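You operate a simulated robot arm through the tools that you are given. There is no shell and no other tool.

Carry out the task below with a simulated robot arm. There is one attempt and no reset: what you move stays moved.

Task
Tip the water in and mix on speed 3 till no streaks show.
Fine: jug empty and back, none spilt, lid shut, mixer off at the end. Set down upright: water jug.

The check looks at the end state, three seconds after you hand in, the way a careful person would. Anything else that was tipped, shoved, dropped, spilled or broken makes it a failure. A push-on lid holds only when it is set on centred and level and pressed home; a screw cap is set on level and turned clockwise until tight.

Robot
A 7-joint arm with a two-finger parallel gripper, fixed in place. Base frame: the origin is on the floor under the middle of its stand, x ahead of it, y to its left, z up; the work surface is at about z = 550. Lengths are in mm, angles in degrees, forces in N, time in s.
It reaches about 1479 mm from its shoulder. Its first joint turns from -166.0 to 166.0 degrees. Payload 4.4 kg.
The tool frame sits at the grasp point between the pads (the TCP): z along the fingers, y along the line on which they close. The tips reach 23 mm beyond it. The gripper opens to 94 mm. The fingers are 38 mm wide and 10 mm thick; the gripper's body (54 by 96 mm) begins 39 mm behind the TCP.
Orientation is that of the tool frame in the base frame, as a unit quaternion [x, y, z, w]. With the fingers straight down and closing along the base's y, the tool's x points along the base's -x, its y along +y and its z along -z.

Tools
- The arm moves only by the tool apply_moves. Its argument "steps" is a list of rows, each an object of numbers (a shift or turn left out is 0, a gripper value left out holds the last): "dx", "dy", "dz": the shift along the base's x, y, z in mm; "rx", "ry", "rz": the turn, a rotation vector about the base's x, y, z in degrees. In form: [{"dx": .., "dy": .., "dz": .., "rx": .., "ry": .., "rz": ..}, ...]. A call has 1 to 20 rows; each row shifts and turns the commanded pose from where the row before left it. "gripper" is the opening in per cent of the stroke, from 0 (shut) to 100 (fully open), set as the call begins (left out, the last holds). Rows are played at 5 a second. More than 50 mm and 8.6 degrees between two rows, or a gripper value outside its range, and nothing of the call is played. Where a pose cannot be reached the arm comes as near as it can. A force on the tool above 60 N (or 10 N above the force at the start of the call, whichever is more), or a blocked arm, ends the call early, and 0.2 s more pass. The fingers move at their own pace (about 72 mm/s each) and stop on an object; they squeeze with about 34 N. The grip force told is the motor's: it shows also when the fingers shut on nothing. Time passes only in rows, and 0.2 s behind the last, so rows that do not move let the fingers close. The reply holds the time, the measured pose of the TCP, the force on the tool along the base axes, the opening and the grip force, in the units named above and with some noise, with the torque about the TCP (base axes, N m) and any sound that the robot's microphone picked up.
- Cameras (640 x 400 px; columns grow to the right, rows downward): "scene" is fixed at [51.2, 501.6, 1448.4]; the picture's right is [-0.30, -0.96, 0.00], its down [-0.41, 0.13, -0.90] and it looks along [0.86, -0.27, -0.43] (base axes); focal length 281 px, centre (320, 200). "wrist" rides on the gripper at [86, 16, -74] in the tool frame; the picture's right is [-0.18, 0.98, 0.00], its down [-0.58, -0.11, -0.81] and it looks along [-0.79, -0.15, 0.59] (tool axes); focal length 243 px, centre (320, 200). There is no depth. A picture from a camera that has moved, and an enlarged one, comes with that camera's place and axes in the base frame and with its lens.
- capture(camera): a new picture of that camera. The clock stands still meanwhile.
- zoom(camera, box): a new picture of the part [left, top, right, bottom] of that camera's present view, enlarged. The clock stands still meanwhile.
- sign_off(): hands the job in; it is judged then, once.

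Places have to be worked out from the pictures, the camera data and where the tool is seen. Open the gripper and draw the arm clear of the work before you hand the job in, unless the task says otherwise.

The tools are called after "Call:" by a JSON object that holds its "op" and its "data". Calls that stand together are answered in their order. apply_moves: Moves the arm, as the interface text tells. Its arguments: {"type":"object","properties":{"steps":{"type":"array","items":{"type":"object","properties":{"dx":{"type":"number"},"dy":{"type":"number"},"dz":{"type":"number"},"rx":{"type":"number"},"ry":{"type":"number"},"rz":{"type":"number"}}}},"gripper":{"type":"number"}},"required":["steps"]} The other tools are called the same way: capture (camera) takes a picture; zoom (camera, box) takes an enlarged picture of a part of a camera's view; sign_off () hands the job in.

At the start:

```text
clock: 0.0
tcp_pos: [796.0, 235.3, 1378.2]
tool_rot: [0.0, 1.0, 0.001, -0.001]
contact_force: [0.0, -1.3, 0.9]
moment: [-0.02, 0.01, 0.0]
opening: 94.0
grip_force: 0.1
```

scene: 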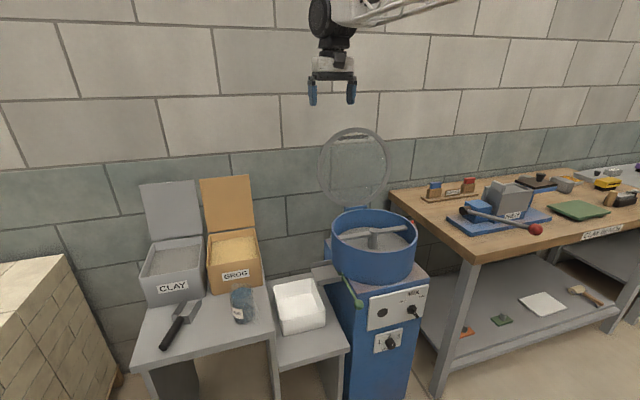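
wrist: 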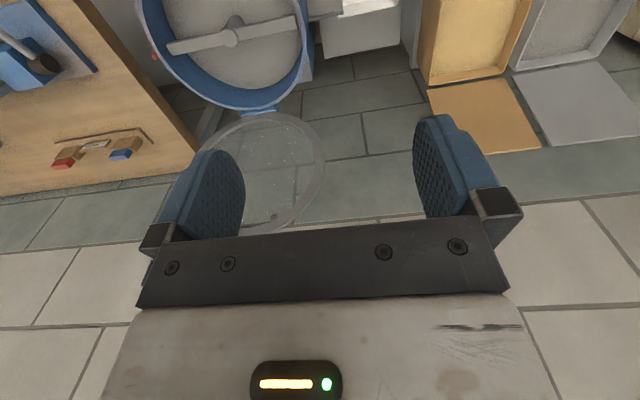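

I'll start by looking closely at the scene: the mixer, its panel and the jug.

Call:
{"op": "zoom", "data": {"camera": "scene", "box": [300, 120, 460, 220]}}

Call:
{"op": "zoom", "data": {"camera": "scene", "box": [320, 260, 460, 360]}}

Call:
{"op": "zoom", "data": {"camera": "scene", "box": [140, 250, 340, 375]}}

Call:
{"op": "zoom", "data": {"camera": "scene", "box": [310, 190, 450, 290]}}

```text
4.00 times, centred on (380, 170) of scene
camera zoom: at [51.2, 501.6, 1448.4], right [-0.3, -0.96, 0.0], down [-0.41, 0.13, -0.9], along [0.86, -0.27, -0.43], focal length 1125 px, centre (80, 320)
```

zoom: 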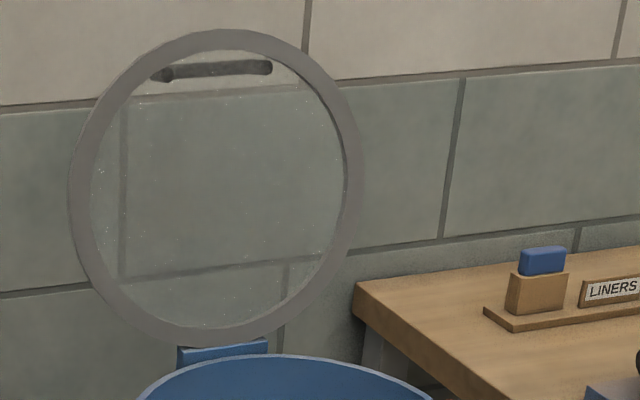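

```text
4.00 times, centred on (390, 310) of scene
camera zoom: at [51.2, 501.6, 1448.4], right [-0.3, -0.96, 0.0], down [-0.41, 0.13, -0.9], along [0.86, -0.27, -0.43], focal length 1125 px, centre (40, -240)
```

zoom: 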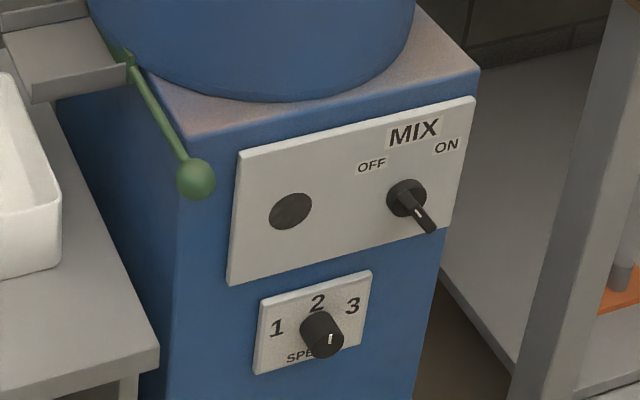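

```text
3.20 times, centred on (240, 312) of scene
camera zoom: at [51.2, 501.6, 1448.4], right [-0.3, -0.96, 0.0], down [-0.41, 0.13, -0.9], along [0.86, -0.27, -0.43], focal length 900 px, centre (576, -160)
```

zoom: 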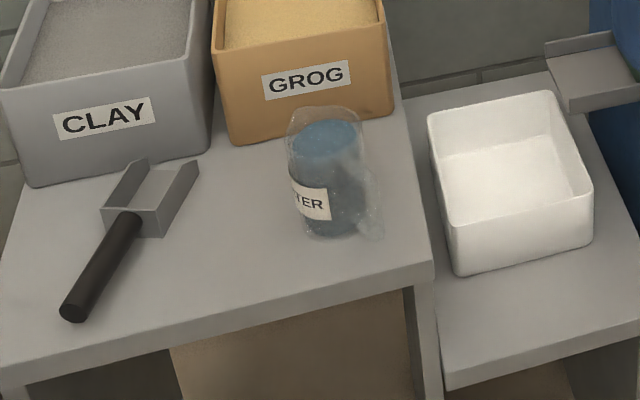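

```text
4.00 times, centred on (380, 240) of scene
camera zoom: at [51.2, 501.6, 1448.4], right [-0.3, -0.96, 0.0], down [-0.41, 0.13, -0.9], along [0.86, -0.27, -0.43], focal length 1125 px, centre (80, 40)
```

zoom: 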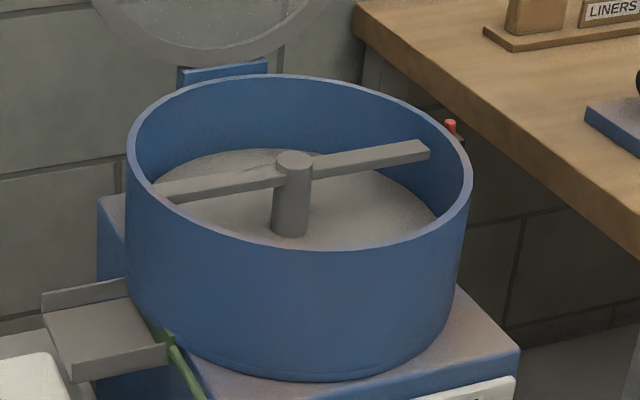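

The hub of the bowl comes out near (863, 40, 886) from the two views. I'll draw the arm back through free air to look at the front panel and the jug with the wrist camera.

Call:
{"op": "apply_moves", "data": {"steps": [{"dx": -45, "dz": -10}, {"dx": -45, "dz": -10}, {"dx": -45, "dz": -10}, {"dx": -45, "dz": -10}, {"dx": -45, "dz": -10}, {"dx": -45, "dz": -10}, {"dx": -45, "dz": -10}, {"dx": -20, "dy": -30, "dz": -20}, {"dy": -40}, {"dy": -40}, {"dy": -30}]}}

Call:
{"op": "capture", "data": {"camera": "wrist"}}

Call:
{"op": "capture", "data": {"camera": "scene"}}

```text
clock: 2.4
tcp_pos: [460.8, 96.4, 1288.9]
tool_rot: [0.0, 1.0, 0.0, 0.0]
contact_force: [-0.3, -0.3, 1.0]
moment: [-0.01, -0.01, -0.01]
opening: 94.0
grip_force: 0.1
```

```text
taken
camera wrist: at [374.4, 111.8, 1364.7], right [0.18, 0.98, 0.0], down [0.58, -0.11, 0.81], along [0.79, -0.15, -0.59], focal length 243 px, centre (320, 200)
```

wrist: 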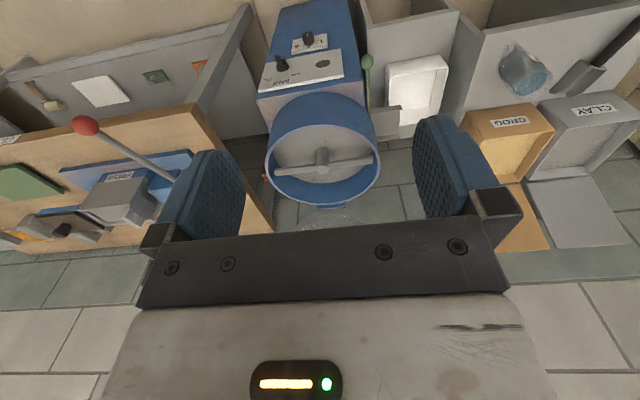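

```text
taken
```

scene: 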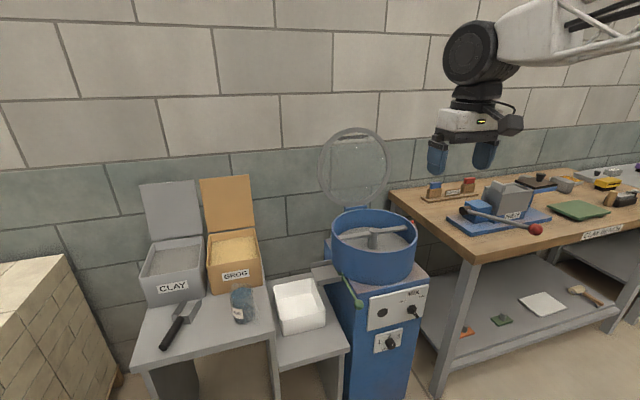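

The wrist view shows the whole station upside down. I'll enlarge the mixer and the jug to work out their places.

Call:
{"op": "zoom", "data": {"camera": "wrist", "box": [240, 0, 400, 100]}}

Call:
{"op": "zoom", "data": {"camera": "wrist", "box": [240, 80, 400, 240]}}

Call:
{"op": "zoom", "data": {"camera": "wrist", "box": [470, 20, 640, 126]}}

Call:
{"op": "zoom", "data": {"camera": "wrist", "box": [350, 30, 480, 150]}}

```text
4.00 times, centred on (320, 50) of wrist
camera zoom: at [374.4, 111.8, 1364.7], right [0.18, 0.98, 0.0], down [0.58, -0.11, 0.81], along [0.79, -0.15, -0.59], focal length 970 px, centre (320, 800)
```

zoom: 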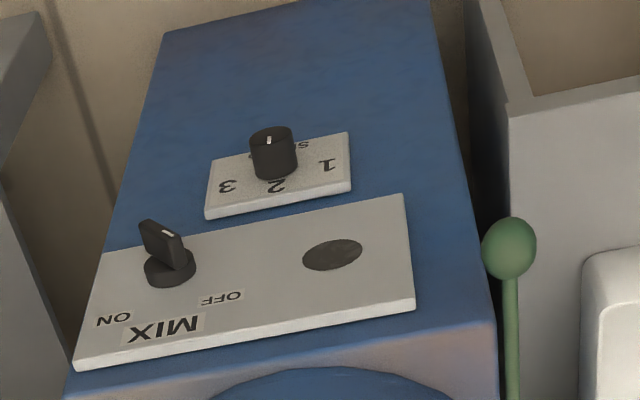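

```text
2.50 times, centred on (320, 160) of wrist
camera zoom: at [374.4, 111.8, 1364.7], right [0.18, 0.98, 0.0], down [0.58, -0.11, 0.81], along [0.79, -0.15, -0.59], focal length 606 px, centre (320, 300)
```

zoom: 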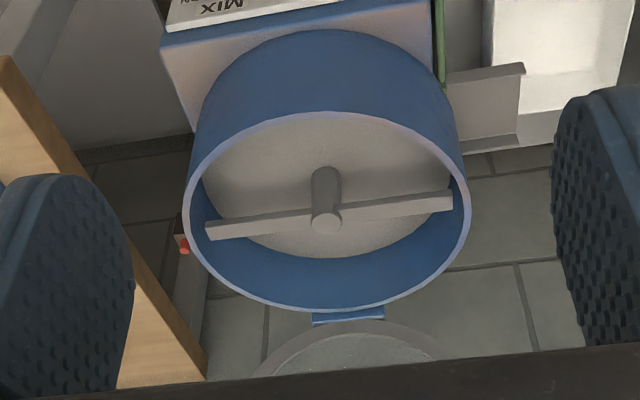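

```text
3.76 times, centred on (555, 73) of wrist
camera zoom: at [374.4, 111.8, 1364.7], right [0.18, 0.98, 0.0], down [0.58, -0.11, 0.81], along [0.79, -0.15, -0.59], focal length 913 px, centre (-565, 678)
```

zoom: 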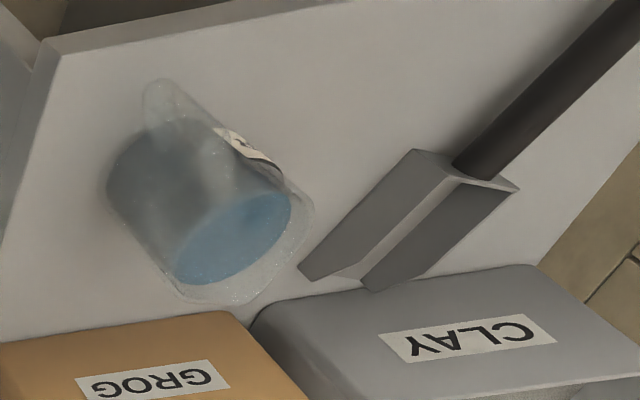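

```text
3.33 times, centred on (415, 90) of wrist
camera zoom: at [374.4, 111.8, 1364.7], right [0.18, 0.98, 0.0], down [0.58, -0.11, 0.81], along [0.79, -0.15, -0.59], focal length 809 px, centre (3, 567)
```

zoom: 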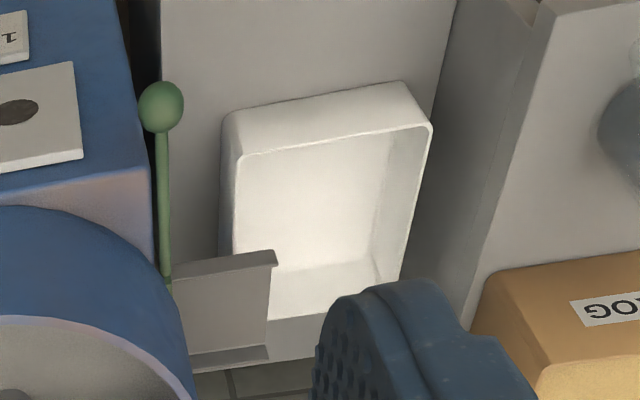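

The panel on the mixer's front faces -x, spanning about y 115 to -135 and z 560 to 718 at x≈705. The jug is near (745, 535) with its rim around z≈835, so I'll go for a closer look at the jug.

Call:
{"op": "apply_moves", "data": {"steps": [{"dx": 12, "dy": 37.4, "dz": -26}, {"dx": 12, "dy": 37.4, "dz": -26}, {"dx": 12, "dy": 37.4, "dz": -26}, {"dx": 12, "dy": 37.4, "dz": -26}, {"dx": 12, "dy": 37.4, "dz": -26}, {"dx": 12, "dy": 37.4, "dz": -26}, {"dx": 12, "dy": 37.4, "dz": -26}, {"dx": 12, "dy": 37.4, "dz": -26}, {"dx": 12, "dy": 37.4, "dz": -26}, {"dx": 12, "dy": 37.4, "dz": -26}, {"dx": 12, "dy": 37.4, "dz": -26}, {"dx": 12, "dy": 37.4, "dz": -26}]}}

Call:
{"op": "capture", "data": {"camera": "wrist"}}

Call:
{"op": "capture", "data": {"camera": "scene"}}

```text
clock: 5.0
tcp_pos: [605.3, 543.2, 975.7]
tool_rot: [0.0, 1.0, 0.001, 0.0]
contact_force: [0.0, 0.0, 1.3]
moment: [0.0, -0.01, -0.02]
opening: 94.2
grip_force: 0.1
```

```text
taken
camera wrist: at [518.7, 558.4, 1051.6], right [0.18, 0.98, 0.0], down [0.58, -0.11, 0.81], along [0.79, -0.15, -0.59], focal length 243 px, centre (320, 200)
```

wrist: 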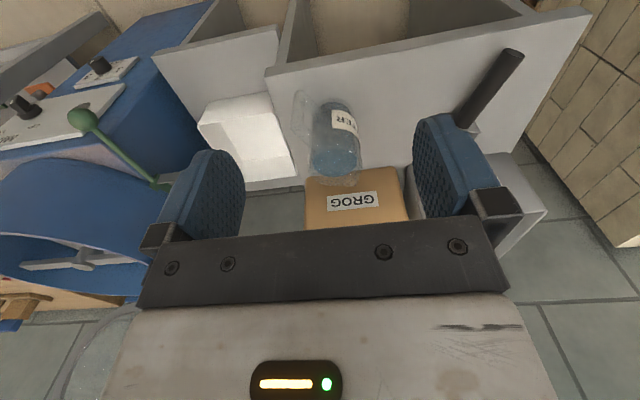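

```text
taken
```

scene: 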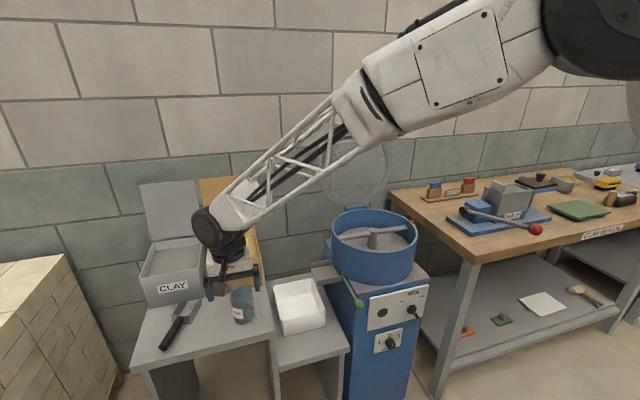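

Call:
{"op": "zoom", "data": {"camera": "wrist", "box": [280, 80, 400, 200]}}

Call:
{"op": "zoom", "data": {"camera": "wrist", "box": [0, 30, 220, 180]}}

Call:
{"op": "zoom", "data": {"camera": "scene", "box": [200, 270, 280, 330]}}

```text
3.33 times, centred on (340, 140) of wrist
camera zoom: at [518.7, 558.4, 1051.6], right [0.18, 0.98, 0.0], down [0.58, -0.11, 0.81], along [0.79, -0.15, -0.59], focal length 809 px, centre (253, 400)
```

zoom: 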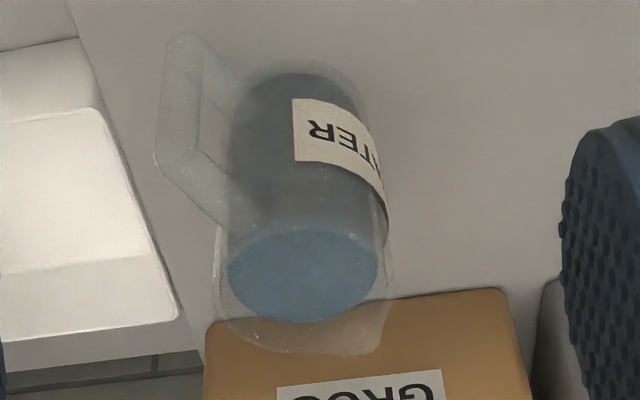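

```text
2.67 times, centred on (110, 105) of wrist
camera zoom: at [518.7, 558.4, 1051.6], right [0.18, 0.98, 0.0], down [0.58, -0.11, 0.81], along [0.79, -0.15, -0.59], focal length 647 px, centre (880, 453)
```

zoom: 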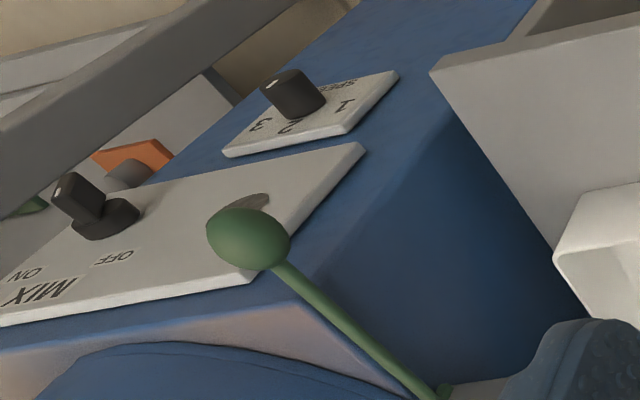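

```text
6.67 times, centred on (240, 300) of scene
camera zoom: at [51.2, 501.6, 1448.4], right [-0.3, -0.96, 0.0], down [-0.41, 0.13, -0.9], along [0.86, -0.27, -0.43], focal length 1875 px, centre (853, -467)
```

zoom: 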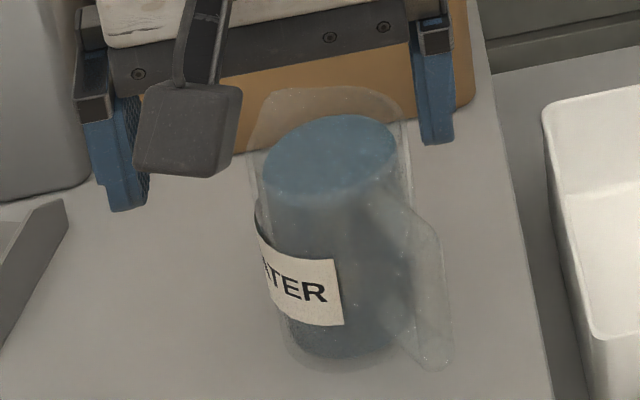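

The jug axis is near (748, 537), with its handle pointing at about 214° and the spout opposite. The rim is around z≈835 and the water about 15 mm below it. Before touching it I'll check the gate lever and the panel close up.

Call:
{"op": "apply_moves", "data": {"steps": [{"dx": -10, "dy": -45, "dz": -8}, {"dx": -10, "dy": -45, "dz": -8}, {"dx": -10, "dy": -45, "dz": -8}, {"dx": -10, "dy": -45, "dz": -8}, {"dx": -10, "dy": -45, "dz": -8}, {"dx": -10, "dy": -45, "dz": -8}, {"dx": -10, "dy": -45, "dz": -8}, {"dx": -10, "dy": -45, "dz": -8}, {"dx": -5, "dy": -33, "dz": -10}]}}

Call:
{"op": "capture", "data": {"camera": "wrist"}}

```text
clock: 7.0
tcp_pos: [521.9, 150.6, 904.1]
tool_rot: [-0.001, 1.0, 0.0, 0.0]
contact_force: [-0.5, -0.7, 0.0]
moment: [-0.01, 0.0, -0.03]
opening: 93.7
grip_force: 0.0
```

```text
taken
camera wrist: at [435.4, 166.2, 979.7], right [0.18, 0.98, 0.0], down [0.58, -0.11, 0.81], along [0.79, -0.15, -0.59], focal length 243 px, centre (320, 200)
```

wrist: 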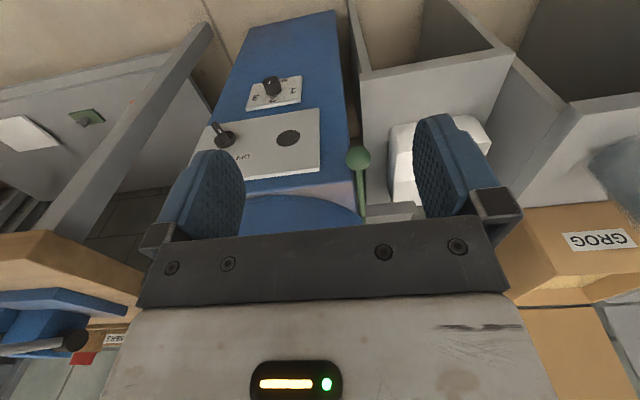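

Call:
{"op": "zoom", "data": {"camera": "wrist", "box": [200, 60, 380, 180]}}

Call:
{"op": "zoom", "data": {"camera": "wrist", "box": [320, 130, 430, 230]}}

Call:
{"op": "zoom", "data": {"camera": "scene", "box": [300, 240, 400, 320]}}

```text
3.33 times, centred on (290, 120) of wrist
camera zoom: at [435.4, 166.2, 979.7], right [0.18, 0.98, 0.0], down [0.58, -0.11, 0.81], along [0.79, -0.15, -0.59], focal length 809 px, centre (420, 467)
```

zoom: 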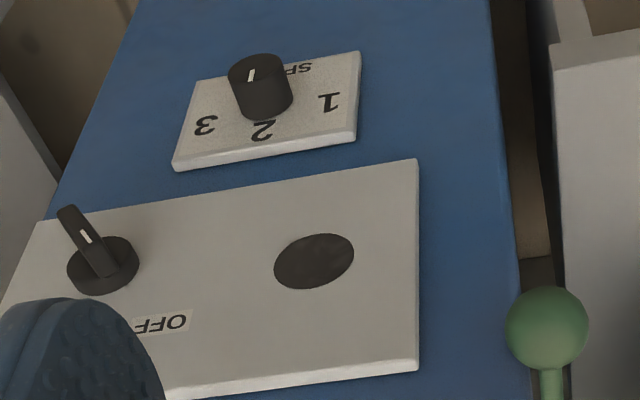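

```text
4.00 times, centred on (375, 180) of wrist
camera zoom: at [435.4, 166.2, 979.7], right [0.18, 0.98, 0.0], down [0.58, -0.11, 0.81], along [0.79, -0.15, -0.59], focal length 970 px, centre (100, 280)
```

zoom: 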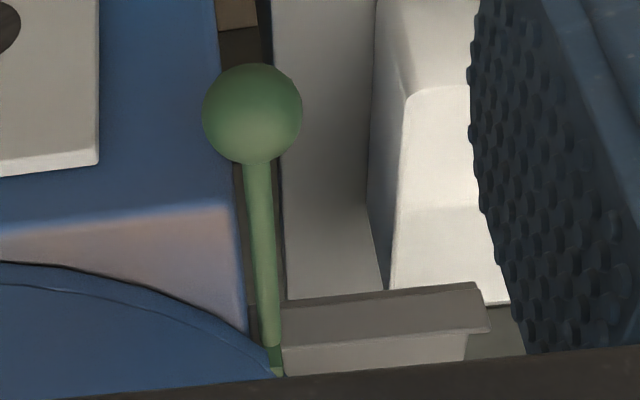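

```text
5.00 times, centred on (350, 280) of scene
camera zoom: at [51.2, 501.6, 1448.4], right [-0.3, -0.96, 0.0], down [-0.41, 0.13, -0.9], along [0.86, -0.27, -0.43], focal length 1406 px, centre (170, -200)
```

zoom: 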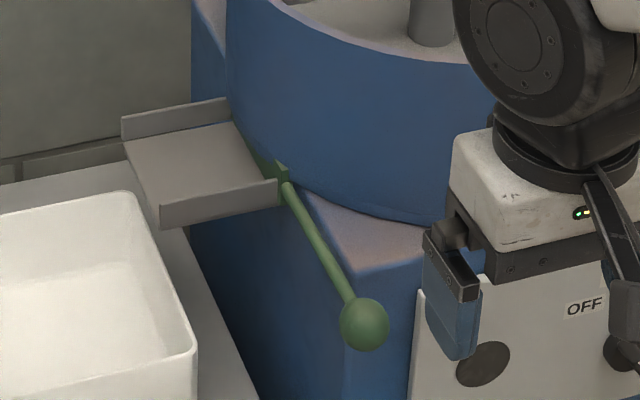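

Call:
{"op": "zoom", "data": {"camera": "scene", "box": [318, 255, 368, 286]}}

Call:
{"op": "zoom", "data": {"camera": "wrist", "box": [360, 190, 410, 230]}}

Call:
{"op": "zoom", "data": {"camera": "wrist", "box": [205, 65, 265, 105]}}

```text
12.80 times, centred on (343, 270) of scene
camera zoom: at [51.2, 501.6, 1448.4], right [-0.3, -0.96, 0.0], down [-0.41, 0.13, -0.9], along [0.86, -0.27, -0.43], focal length 3600 px, centre (26, -702)
```

zoom: 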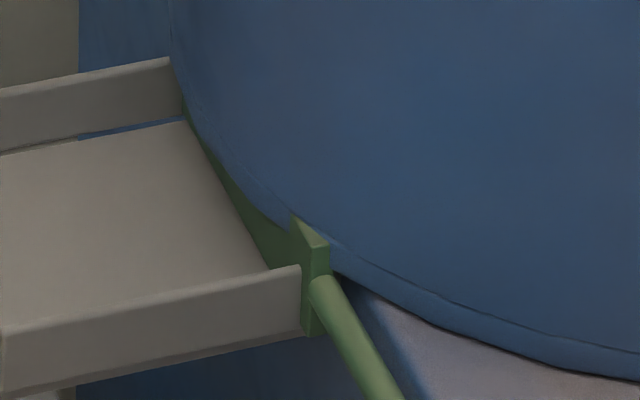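

```text
10.00 times, centred on (385, 210) of wrist
camera zoom: at [435.4, 166.2, 979.7], right [0.18, 0.98, 0.0], down [0.58, -0.11, 0.81], along [0.79, -0.15, -0.59], focal length 2426 px, centre (-330, 100)
```

zoom: 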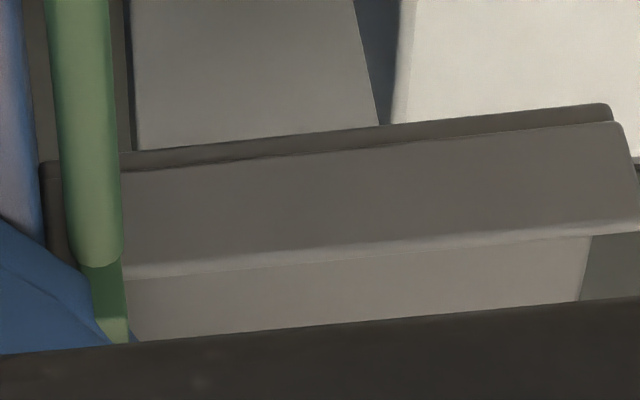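

```text
10.00 times, centred on (235, 85) of wrist
camera zoom: at [435.4, 166.2, 979.7], right [0.18, 0.98, 0.0], down [0.58, -0.11, 0.81], along [0.79, -0.15, -0.59], focal length 2426 px, centre (1170, 1350)
```

zoom: 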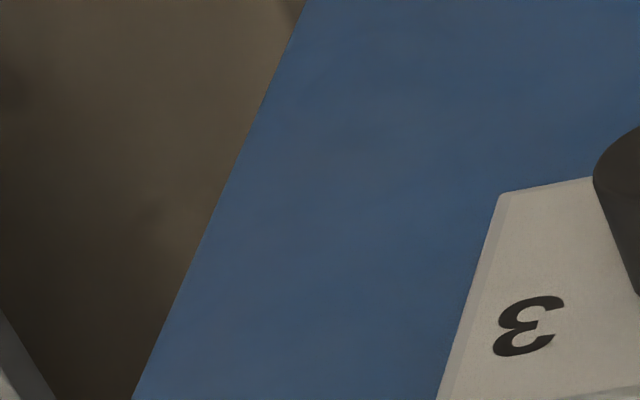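

The green gate plate closes off the whole root of the chute, so the gate looks shut. Next I'll drop in front of the panel and tilt the hand so the camera looks straight at the switch and the speed knob.

Call:
{"op": "apply_moves", "data": {"steps": [{"dy": -18, "dz": -42}, {"dy": -18, "dz": -42}, {"dy": -18, "dz": -42}, {"dy": -18, "dz": -42, "ry": -7}, {"dy": -18, "dz": -42, "ry": -7}, {"dy": -18, "dz": -42, "ry": -7}, {"dy": -18, "dz": -42, "ry": -7}, {"dy": -18, "dz": -26, "ry": -7}]}}

Call:
{"op": "capture", "data": {"camera": "wrist"}}

Call:
{"op": "zoom", "data": {"camera": "wrist", "box": [200, 0, 440, 200]}}

```text
clock: 8.8
tcp_pos: [506.5, 10.6, 611.1]
tool_rot: [0.095, 0.973, -0.022, 0.208]
contact_force: [1.8, 0.1, -0.1]
moment: [0.0, 0.05, -0.03]
opening: 93.8
grip_force: 0.0
out of reach, approached as far as the arm can: row 7, 8
```

```text
taken
camera wrist: at [403.1, 48.0, 644.7], right [0.36, 0.93, 0.07], down [0.18, -0.14, 0.97], along [0.92, -0.33, -0.22], focal length 243 px, centre (320, 200)
```

wrist: 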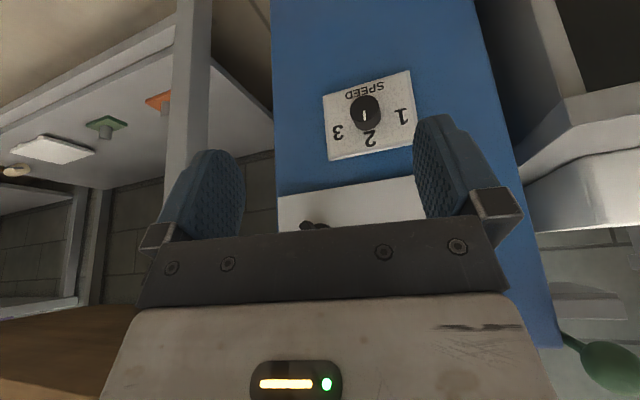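

```text
2.00 times, centred on (320, 100) of wrist
camera zoom: at [403.1, 48.0, 644.7], right [0.36, 0.93, 0.07], down [0.18, -0.14, 0.97], along [0.92, -0.33, -0.22], focal length 485 px, centre (320, 400)
```

zoom: 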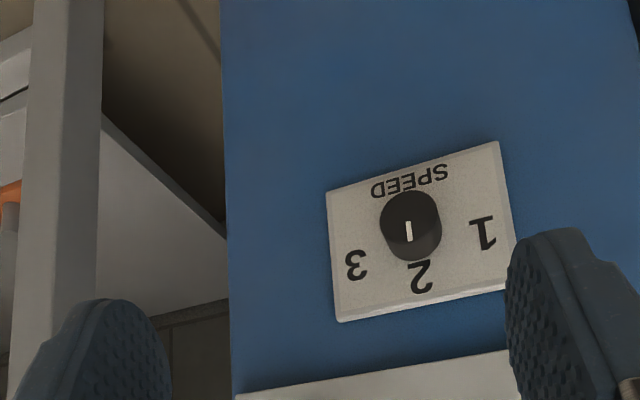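

The speed pointer stands at 2, and 3 lies clockwise from it. The mixer switch is hidden behind the hand, so I'll rise about 110 mm and look at it straight on.

Call:
{"op": "apply_moves", "data": {"steps": [{"dz": 35}, {"dz": 40}, {"dz": 40}, {}]}}

Call:
{"op": "capture", "data": {"camera": "wrist"}}

Call:
{"op": "zoom", "data": {"camera": "wrist", "box": [240, 80, 420, 230]}}

Call:
{"op": "capture", "data": {"camera": "scene"}}

```text
clock: 9.8
tcp_pos: [512.7, 16.1, 729.2]
tool_rot: [0.007, 0.973, -0.032, 0.228]
contact_force: [-0.2, 0.8, 0.3]
moment: [0.0, 0.01, 0.0]
opening: 94.2
grip_force: 0.1
```

```text
taken
camera wrist: at [402.8, 35.8, 756.6], right [0.19, 0.98, 0.02], down [0.16, -0.05, 0.99], along [0.97, -0.19, -0.17], focal length 243 px, centre (320, 200)
```

wrist: 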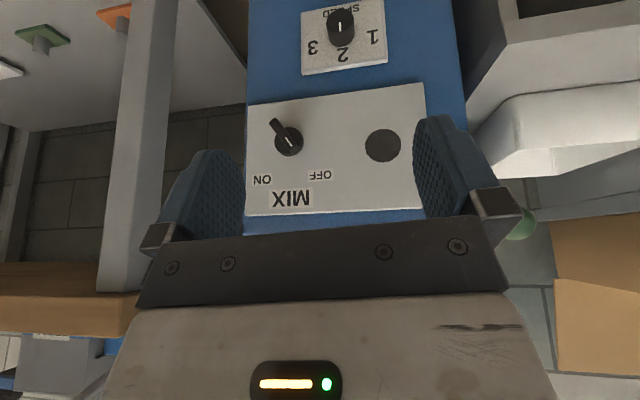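

```text
2.67 times, centred on (330, 155) of wrist
camera zoom: at [402.8, 35.8, 756.6], right [0.19, 0.98, 0.02], down [0.16, -0.05, 0.99], along [0.97, -0.19, -0.17], focal length 647 px, centre (293, 320)
```

zoom: 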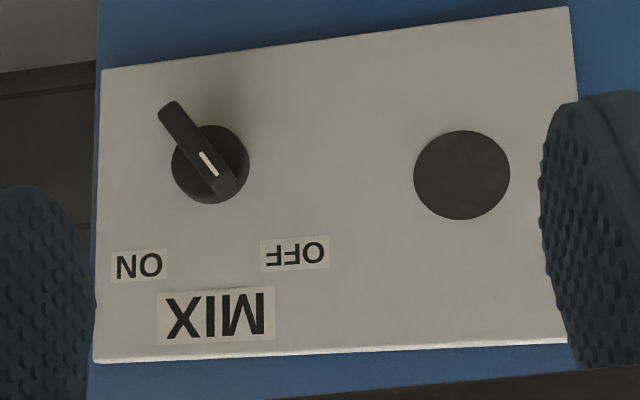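

```text
taken
```

scene: 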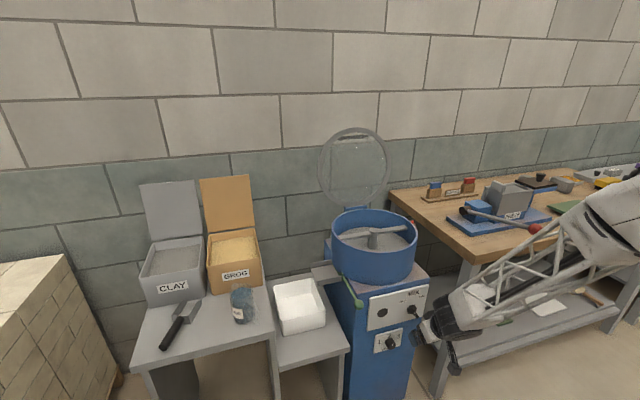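

The MIX switch blade points at OFF, so ON is about 90° clockwise from it, and the speed needs about 60° clockwise. I'll test whether the arm can point its fingers straight at the panel (+x), staying clear of it.

Call:
{"op": "apply_moves", "data": {"steps": [{"dx": 8, "dz": -5, "rx": 3.4, "rz": 1.6}, {"dx": 8, "dz": -5, "ry": -8}, {"dx": 8, "dz": -5, "ry": -8}, {"dx": 8, "dz": -5, "ry": -8}, {"dx": 8, "dz": -5, "ry": -8}, {"dx": 8, "dz": -5, "ry": -8}, {"dx": 8, "dz": -5, "ry": -8}, {"dx": 8, "dz": -5, "ry": -8}, {"dx": 8, "dz": -5, "ry": -7.6}, {}]}}

Call:
{"op": "capture", "data": {"camera": "scene"}}

Call:
{"op": "capture", "data": {"camera": "wrist"}}

```text
clock: 12.0
tcp_pos: [564.7, 30.7, 691.7]
tool_rot: [0.028, 0.801, -0.045, 0.596]
contact_force: [-0.3, 0.3, 0.3]
moment: [0.04, -0.02, 0.02]
opening: 94.0
grip_force: 0.1
out of reach, approached as far as the arm can: row 3, 4, 5, 8, 9
```

```text
taken
```

scene: 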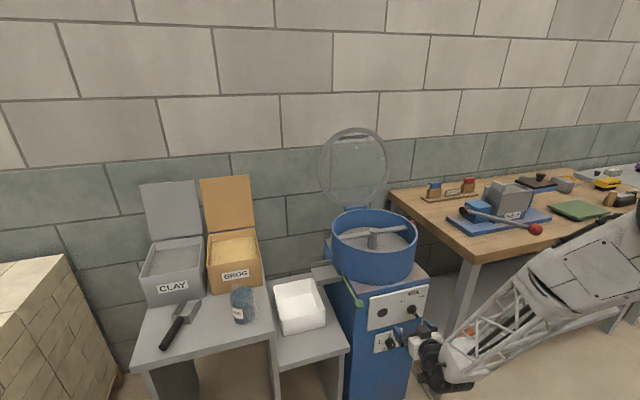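

```text
taken
camera wrist: at [471.1, 54.3, 631.1], right [0.15, 0.98, 0.14], down [-0.61, -0.02, 0.79], along [0.78, -0.2, 0.6], focal length 243 px, centre (320, 200)
```

wrist: 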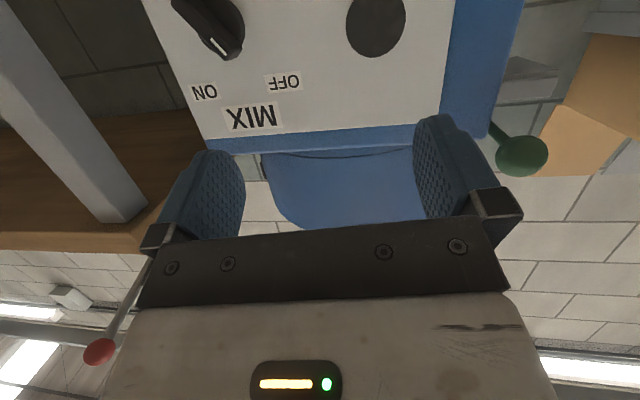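

The arm comes near its fold limit this close in, reaching only about 73° of pitch. I'll move 55 mm nearer the panel, where it should have more room, and square the hand up.

Call:
{"op": "apply_moves", "data": {"steps": [{"dx": 15, "dz": -20, "rx": 2.2, "rz": 5.6}, {"dx": 15, "dz": -20, "ry": -4}, {"dx": 15, "dz": -20, "ry": -6}, {"dx": 10, "dz": -20, "ry": -7}, {}]}}

Call:
{"op": "capture", "data": {"camera": "scene"}}

```text
clock: 13.2
tcp_pos: [626.8, 74.6, 652.9]
tool_rot: [0.0, 0.708, -0.054, 0.704]
contact_force: [1.0, -0.2, -0.2]
moment: [-0.04, 0.03, 0.0]
opening: 94.0
grip_force: 0.0
out of reach, approached as far as the arm can: row 1, 2, 3, 4
```

```text
taken
```

scene: 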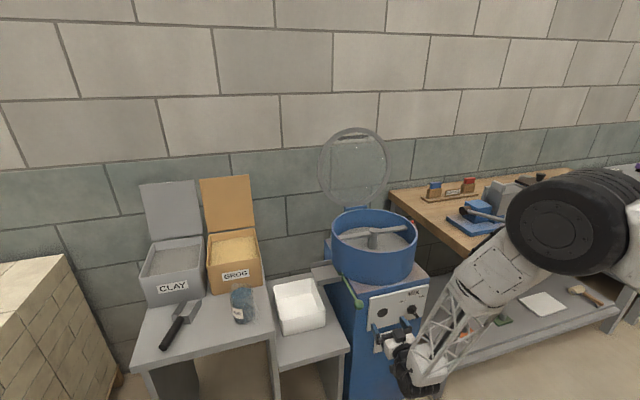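

The hand now points nearly straight at the panel but drifted to y=75. I'll go down toward the speed knob's height, tips still short of it, correcting y and the small angle errors to see if that spot is reachable.

Call:
{"op": "apply_moves", "data": {"steps": [{"dz": -20, "dy": -10, "rx": 2.2, "rz": 2.2}, {"dz": -25, "dy": -10, "rx": 2.2, "rz": 2.2}, {"dz": -25, "dy": -10}, {"dz": -25, "dy": -10}, {"dz": -25, "dy": -10}, {}]}}

Call:
{"op": "capture", "data": {"camera": "scene"}}

Call:
{"op": "capture", "data": {"camera": "wrist"}}

```text
clock: 14.6
tcp_pos: [633.5, 78.4, 579.8]
tool_rot: [-0.008, 0.71, -0.06, 0.702]
contact_force: [0.3, 0.1, -0.4]
moment: [0.0, -0.02, 0.0]
opening: 94.0
grip_force: 0.1
out of reach, approached as far as the arm can: row 1, 2, 3, 4, 5
```

```text
taken
```

scene: 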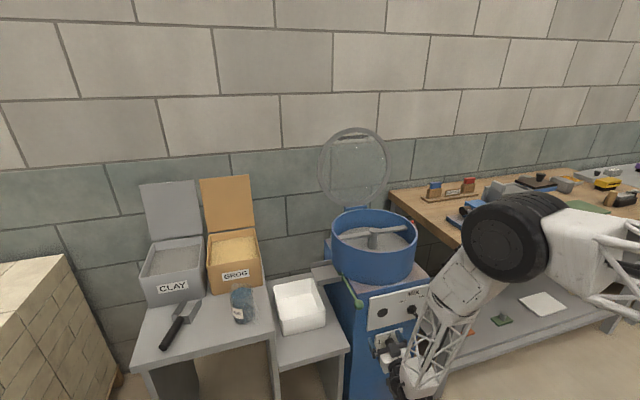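

```text
taken
camera wrist: at [558.9, 91.2, 493.1], right [0.07, 0.99, 0.09], down [-0.8, 0.01, 0.6], along [0.59, -0.11, 0.8], focal length 243 px, centre (320, 200)
```

wrist: 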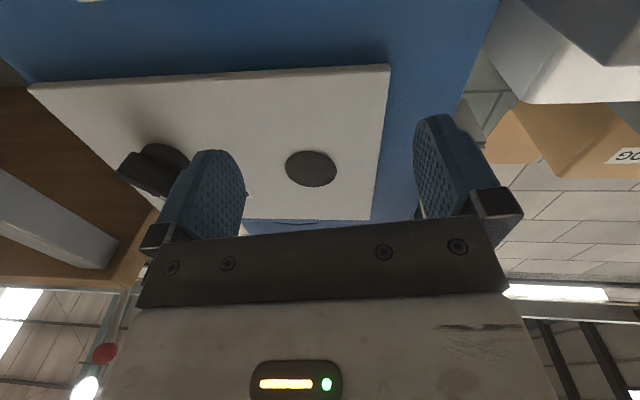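

The limit seems to be how close the wrist comes to the base, so moving nearer the panel should free it. I'll ease forward 28 mm in the gap between the switch and the knob and step toward y=30.

Call:
{"op": "apply_moves", "data": {"steps": [{"dx": 10, "dz": -10, "rx": 2, "rz": 2}, {"dx": 10, "dz": -10, "rx": 2, "rz": 2}, {"dx": 8, "dz": -10, "dy": -10}, {"dy": -15}, {"dy": -15}, {}]}}

```text
clock: 16.0
tcp_pos: [664.0, 112.7, 568.3]
tool_rot: [-0.02, 0.712, -0.042, 0.7]
contact_force: [-0.3, -0.1, 0.2]
moment: [-0.02, 0.02, 0.01]
opening: 93.8
grip_force: 0.1
out of reach, approached as far as the arm can: row 1, 2, 3, 4, 5
```

Call:
{"op": "capture", "data": {"camera": "scene"}}

Call:
{"op": "capture", "data": {"camera": "wrist"}}

```text
taken
```

scene: 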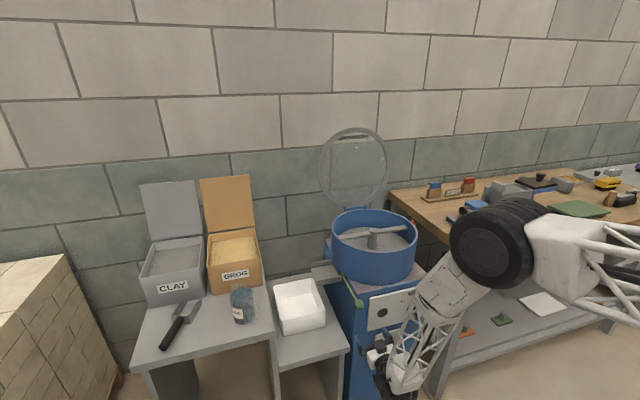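

```text
taken
camera wrist: at [588.9, 124.6, 483.6], right [0.03, 0.99, 0.1], down [-0.8, -0.04, 0.6], along [0.6, -0.1, 0.79], focal length 243 px, centre (320, 200)
```

wrist: 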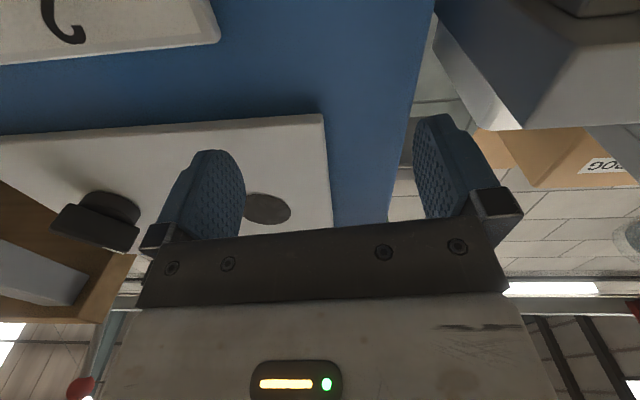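

Fingers fully horizontal runs into a wrist limit here, but a 30° lean should work. The pads would still close along the knob's axis, and I can turn it by swinging the hand about the knob. I'll back straight out and return to that lean.

Call:
{"op": "apply_moves", "data": {"steps": [{"dx": -25}, {"dx": -25}, {"dx": -20, "dz": 10, "ry": 8}, {"dz": 15, "ry": 8}, {"dz": 15, "ry": 8}, {"dz": 15, "ry": 8}, {"dz": 15, "ry": 8}, {"dz": 15, "ry": 8}, {"dz": 15, "ry": 8}, {}]}}

Call:
{"op": "capture", "data": {"camera": "scene"}}

```text
clock: 18.2
tcp_pos: [608.1, 129.3, 684.0]
tool_rot: [-0.026, 0.958, -0.013, 0.286]
contact_force: [-0.2, -1.3, -0.6]
moment: [0.02, 0.0, -0.02]
opening: 94.2
grip_force: 0.1
out of reach, approached as far as the arm can: row 1, 2, 3
```

```text
taken
```

scene: 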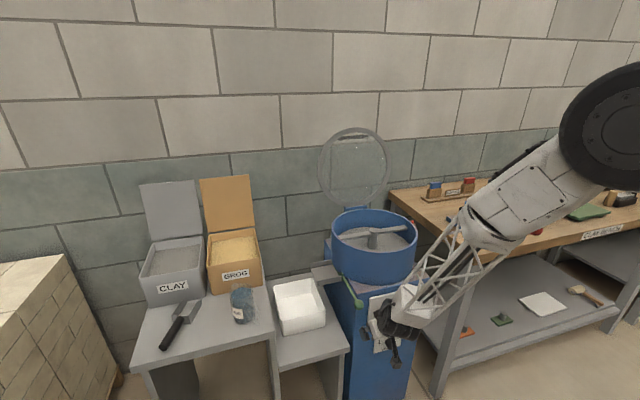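

The hand is free again, leaning 33° at (608, 129, 684). I'll straighten the small twist and go to a point in front of the speed knob.

Call:
{"op": "apply_moves", "data": {"steps": [{"dx": -2, "dy": -20, "dz": -20, "rx": 2.3, "rz": -2.4}, {"dx": -2, "dy": -23, "dz": -30}, {"dx": -2, "dy": -23, "dz": -30}, {"dx": -2, "dy": -23, "dz": -30}, {"dx": 0, "dy": -23, "dz": -30}, {}]}}

Call:
{"op": "capture", "data": {"camera": "wrist"}}

Call:
{"op": "capture", "data": {"camera": "scene"}}

```text
clock: 19.6
tcp_pos: [595.4, 51.5, 544.5]
tool_rot: [0.002, 0.959, -0.007, 0.282]
contact_force: [-0.6, -0.3, -0.1]
moment: [-0.01, -0.01, -0.01]
opening: 94.3
grip_force: 0.0
out of reach, approached as far as the arm can: row 5
```

```text
taken
camera wrist: at [482.2, 68.8, 560.5], right [0.16, 0.98, 0.09], down [0.05, -0.1, 0.99], along [0.99, -0.16, -0.07], focal length 243 px, centre (320, 200)
```

wrist: 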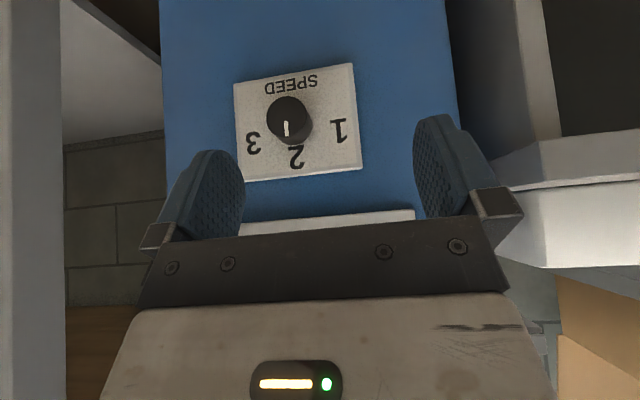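

```text
taken
```

scene: 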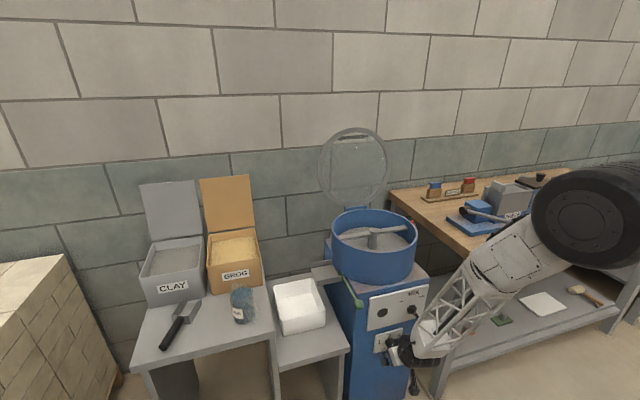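

The knob face comes out at about (674, 18, 476). I'll move toward it with the gripper open, hand still leaning about 33°.

Call:
{"op": "apply_moves", "data": {"steps": [{"dx": 15, "dy": -8, "dz": -10}, {"dx": 15, "dy": -10, "dz": -20}, {"dx": 5, "dy": -10, "dz": -15}, {"dx": 0, "dy": -5, "dz": -10}, {}]}}

Call:
{"op": "capture", "data": {"camera": "wrist"}}

```text
clock: 20.8
tcp_pos: [622.6, 71.4, 486.0]
tool_rot: [0.001, 0.958, -0.002, 0.285]
contact_force: [0.2, -0.3, -0.1]
moment: [0.02, -0.01, 0.01]
opening: 93.8
grip_force: 0.1
out of reach, approached as far as the arm can: row 1, 2, 3, 4
```

```text
taken
camera wrist: at [510.0, 89.3, 502.8], right [0.16, 0.98, 0.1], down [0.05, -0.1, 0.99], along [0.99, -0.15, -0.06], focal length 243 px, centre (320, 200)
```

wrist: 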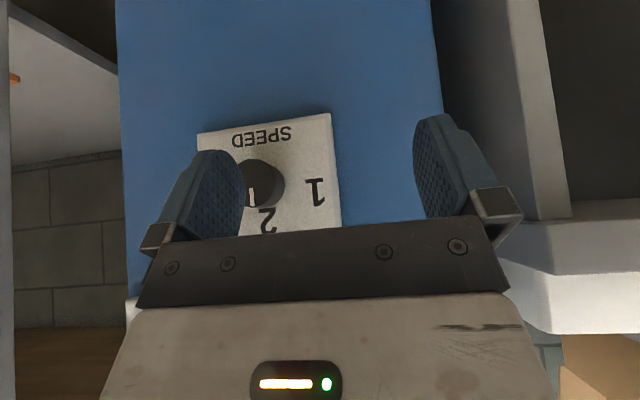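

The lean still drives the wrist to its stop down here, pushing me off to y=71. I'll reduce the lean to about 17° while staying short of the panel and steer back to y=18.

Call:
{"op": "apply_moves", "data": {"steps": [{"dx": -8, "ry": 8}, {"ry": 8}, {"dy": -18}, {"dy": -18}, {"dy": -17}, {}]}}

Call:
{"op": "capture", "data": {"camera": "wrist"}}

Call:
{"op": "capture", "data": {"camera": "scene"}}

```text
clock: 22.2
tcp_pos: [614.7, 17.4, 487.3]
tool_rot: [0.001, 0.989, -0.001, 0.149]
contact_force: [-0.2, -0.2, -0.1]
moment: [0.0, 0.02, -0.05]
opening: 93.9
grip_force: 0.1
```

```text
taken
camera wrist: at [510.4, 34.4, 533.6], right [0.18, 0.98, 0.05], down [0.32, -0.11, 0.94], along [0.93, -0.15, -0.33], focal length 243 px, centre (320, 200)
```

wrist: 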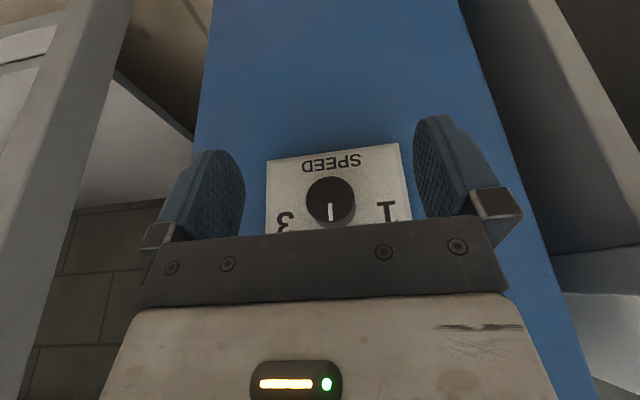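

```text
taken
```

scene: 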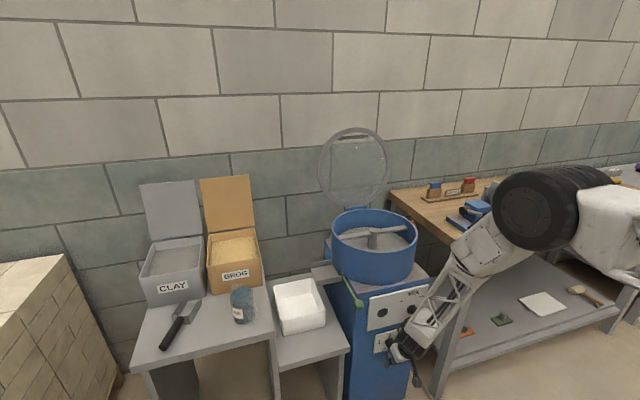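

That pose is reached exactly, and the knob axis measures y≈16.5, z≈476. I'll swing the hand 30° to the left about x in front of the knob to check that turning range before gripping.

Call:
{"op": "apply_moves", "data": {"steps": [{"dz": -9, "dy": -1, "rx": -7.5}, {"rx": -7.5}, {"rx": -7.5}, {"rx": -7.5}, {}]}}

Call:
{"op": "capture", "data": {"camera": "wrist"}}

Call:
{"op": "capture", "data": {"camera": "scene"}}

```text
clock: 23.4
tcp_pos: [616.8, 18.1, 476.9]
tool_rot: [-0.039, 0.955, -0.257, 0.145]
contact_force: [0.8, -0.6, -0.3]
moment: [-0.06, -0.01, 0.03]
opening: 93.7
grip_force: 0.1
```

```text
taken
camera wrist: at [511.8, 55.0, 509.1], right [0.18, 0.88, -0.45], down [0.32, 0.38, 0.87], along [0.93, -0.3, -0.21], focal length 243 px, centre (320, 200)
```

wrist: 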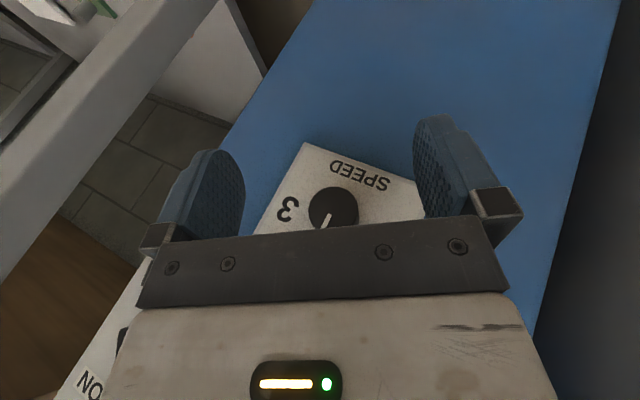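

```text
taken
```

scene: 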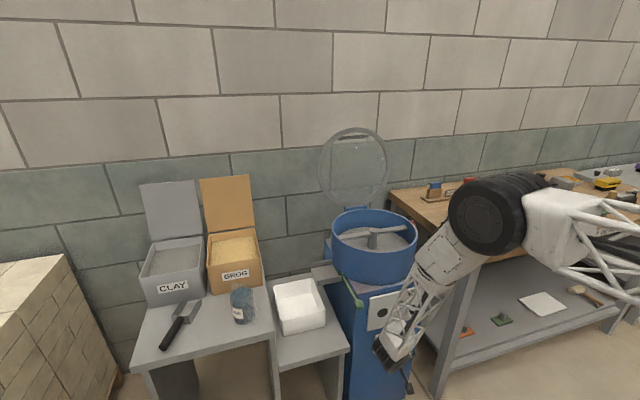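

The full left swing is reachable and the knob sits centred between the fingers. I'll move 48 mm forward to straddle the knob and watch for contact.

Call:
{"op": "apply_moves", "data": {"steps": [{"dx": 15, "dy": -1}, {"dx": 15, "dy": -1}, {"dx": 10, "dz": -1}, {"dx": 8}, {}]}}

Call:
{"op": "capture", "data": {"camera": "wrist"}}

```text
clock: 24.6
tcp_pos: [665.2, 16.4, 474.3]
tool_rot: [-0.039, 0.955, -0.256, 0.145]
contact_force: [-0.7, 0.3, 0.6]
moment: [0.0, -0.01, -0.02]
opening: 93.8
grip_force: 0.1
```

```text
taken
camera wrist: at [560.3, 53.5, 507.0], right [0.18, 0.88, -0.45], down [0.32, 0.38, 0.87], along [0.93, -0.3, -0.21], focal length 243 px, centre (320, 200)
```

wrist: 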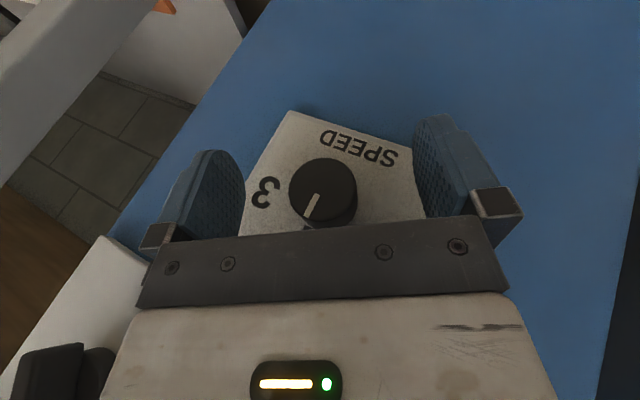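

The knob is centred between the pads. Closing on it.

Call:
{"op": "apply_moves", "data": {"steps": [{}, {}, {}, {}], "gripper": 0}}

Call:
{"op": "capture", "data": {"camera": "wrist"}}

```text
clock: 25.6
tcp_pos: [664.8, 15.4, 475.1]
tool_rot: [-0.039, 0.955, -0.258, 0.145]
contact_force: [-7.5, -31.4, 20.3]
moment: [-0.04, 0.07, -0.56]
opening: 35.9
grip_force: 45.0
```

```text
taken
camera wrist: at [560.4, 52.9, 507.3], right [0.18, 0.88, -0.45], down [0.32, 0.38, 0.87], along [0.93, -0.3, -0.21], focal length 243 px, centre (320, 200)
```

wrist: 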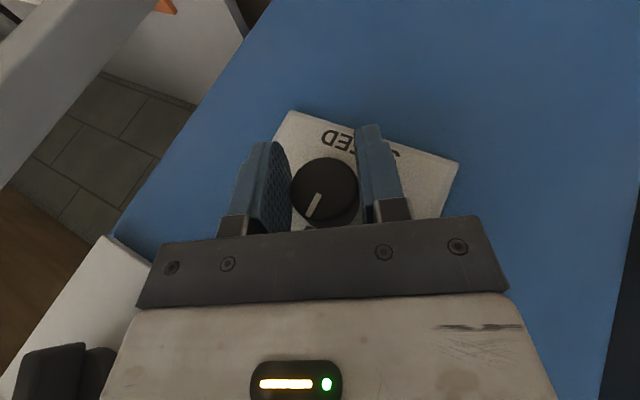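

The grip holds the knob (36 mm wide), but the -y finger presses harder. I'll shift 2 mm toward it to balance the load.

Call:
{"op": "apply_moves", "data": {"steps": [{"dy": -1.7, "dz": 1.0}, {}]}}

```text
clock: 26.2
tcp_pos: [664.1, 15.7, 477.6]
tool_rot: [-0.04, 0.955, -0.256, 0.144]
contact_force: [13.7, 26.1, -38.6]
moment: [0.11, 0.76, -0.24]
opening: 35.9
grip_force: 45.2
```

Call:
{"op": "apply_moves", "data": {"steps": [{"dy": 0.7, "dz": -0.8, "dx": -0.3}, {}]}}

```text
clock: 26.8
tcp_pos: [664.1, 15.6, 475.7]
tool_rot: [-0.039, 0.955, -0.256, 0.145]
contact_force: [12.9, 40.2, -32.5]
moment: [0.13, 0.65, 0.56]
opening: 35.7
grip_force: 44.9
```

Call:
{"op": "apply_moves", "data": {"steps": [{"dy": 1.0, "dz": -0.6}, {}]}}

```text
clock: 27.4
tcp_pos: [663.1, 16.0, 476.9]
tool_rot: [-0.038, 0.955, -0.257, 0.145]
contact_force: [10.4, 29.3, -17.3]
moment: [0.1, 0.42, 0.29]
opening: 35.8
grip_force: 45.0
```

The readings hover around balance, so I'll start turning clockwise (+rx) in small steps.

Call:
{"op": "apply_moves", "data": {"steps": [{"rx": 5}, {"rx": 5}, {"rx": 5}]}}

Call:
{"op": "capture", "data": {"camera": "wrist"}}

```text
clock: 28.2
tcp_pos: [665.4, 14.8, 476.1]
tool_rot: [-0.019, 0.98, -0.128, 0.149]
contact_force: [14.8, 7.5, 0.7]
moment: [0.05, 0.59, -0.25]
opening: 35.6
grip_force: 45.0
```

```text
taken
camera wrist: at [559.8, 43.6, 517.3], right [0.18, 0.96, -0.2], down [0.32, 0.14, 0.94], along [0.93, -0.23, -0.28], focal length 243 px, centre (320, 200)
```

wrist: 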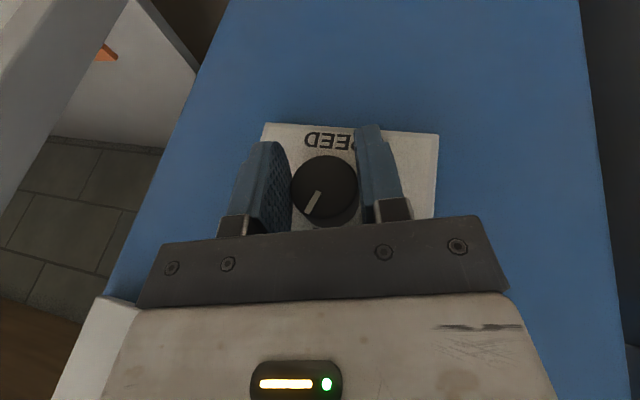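

The knob turns with the hand. Continuing another 20° to slightly past upright.

Call:
{"op": "apply_moves", "data": {"steps": [{"rx": 5}, {"rx": 5}, {"rx": 5}, {"rx": 5}, {}]}}

Call:
{"op": "capture", "data": {"camera": "wrist"}}

Call:
{"op": "capture", "data": {"camera": "scene"}}

```text
clock: 29.6
tcp_pos: [663.6, 15.2, 476.0]
tool_rot: [0.008, 0.988, 0.042, 0.15]
contact_force: [-0.5, -10.6, -1.4]
moment: [0.0, -0.12, -0.04]
opening: 35.7
grip_force: 45.6
stopped in row 5: the force on the tool passed its limit at 62 N (the readings are from after the stop); the commanded pose is now the measured one
```

```text
taken
camera wrist: at [559.9, 27.4, 524.2], right [0.18, 0.97, 0.14], down [0.32, -0.19, 0.93], along [0.93, -0.12, -0.34], focal length 243 px, centre (320, 200)
```

wrist: 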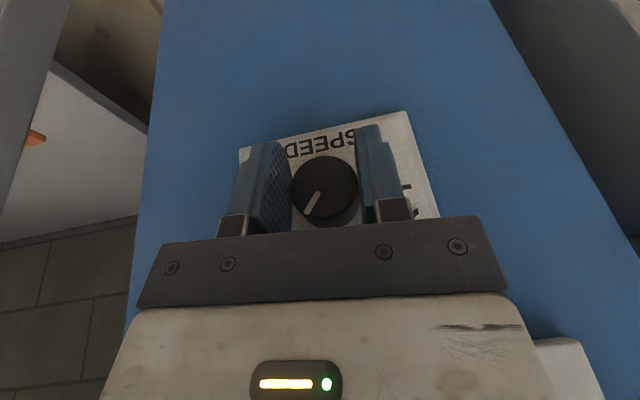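

```text
taken
```

scene: 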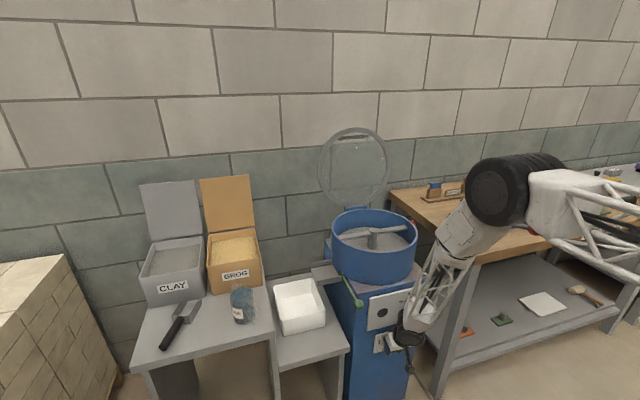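

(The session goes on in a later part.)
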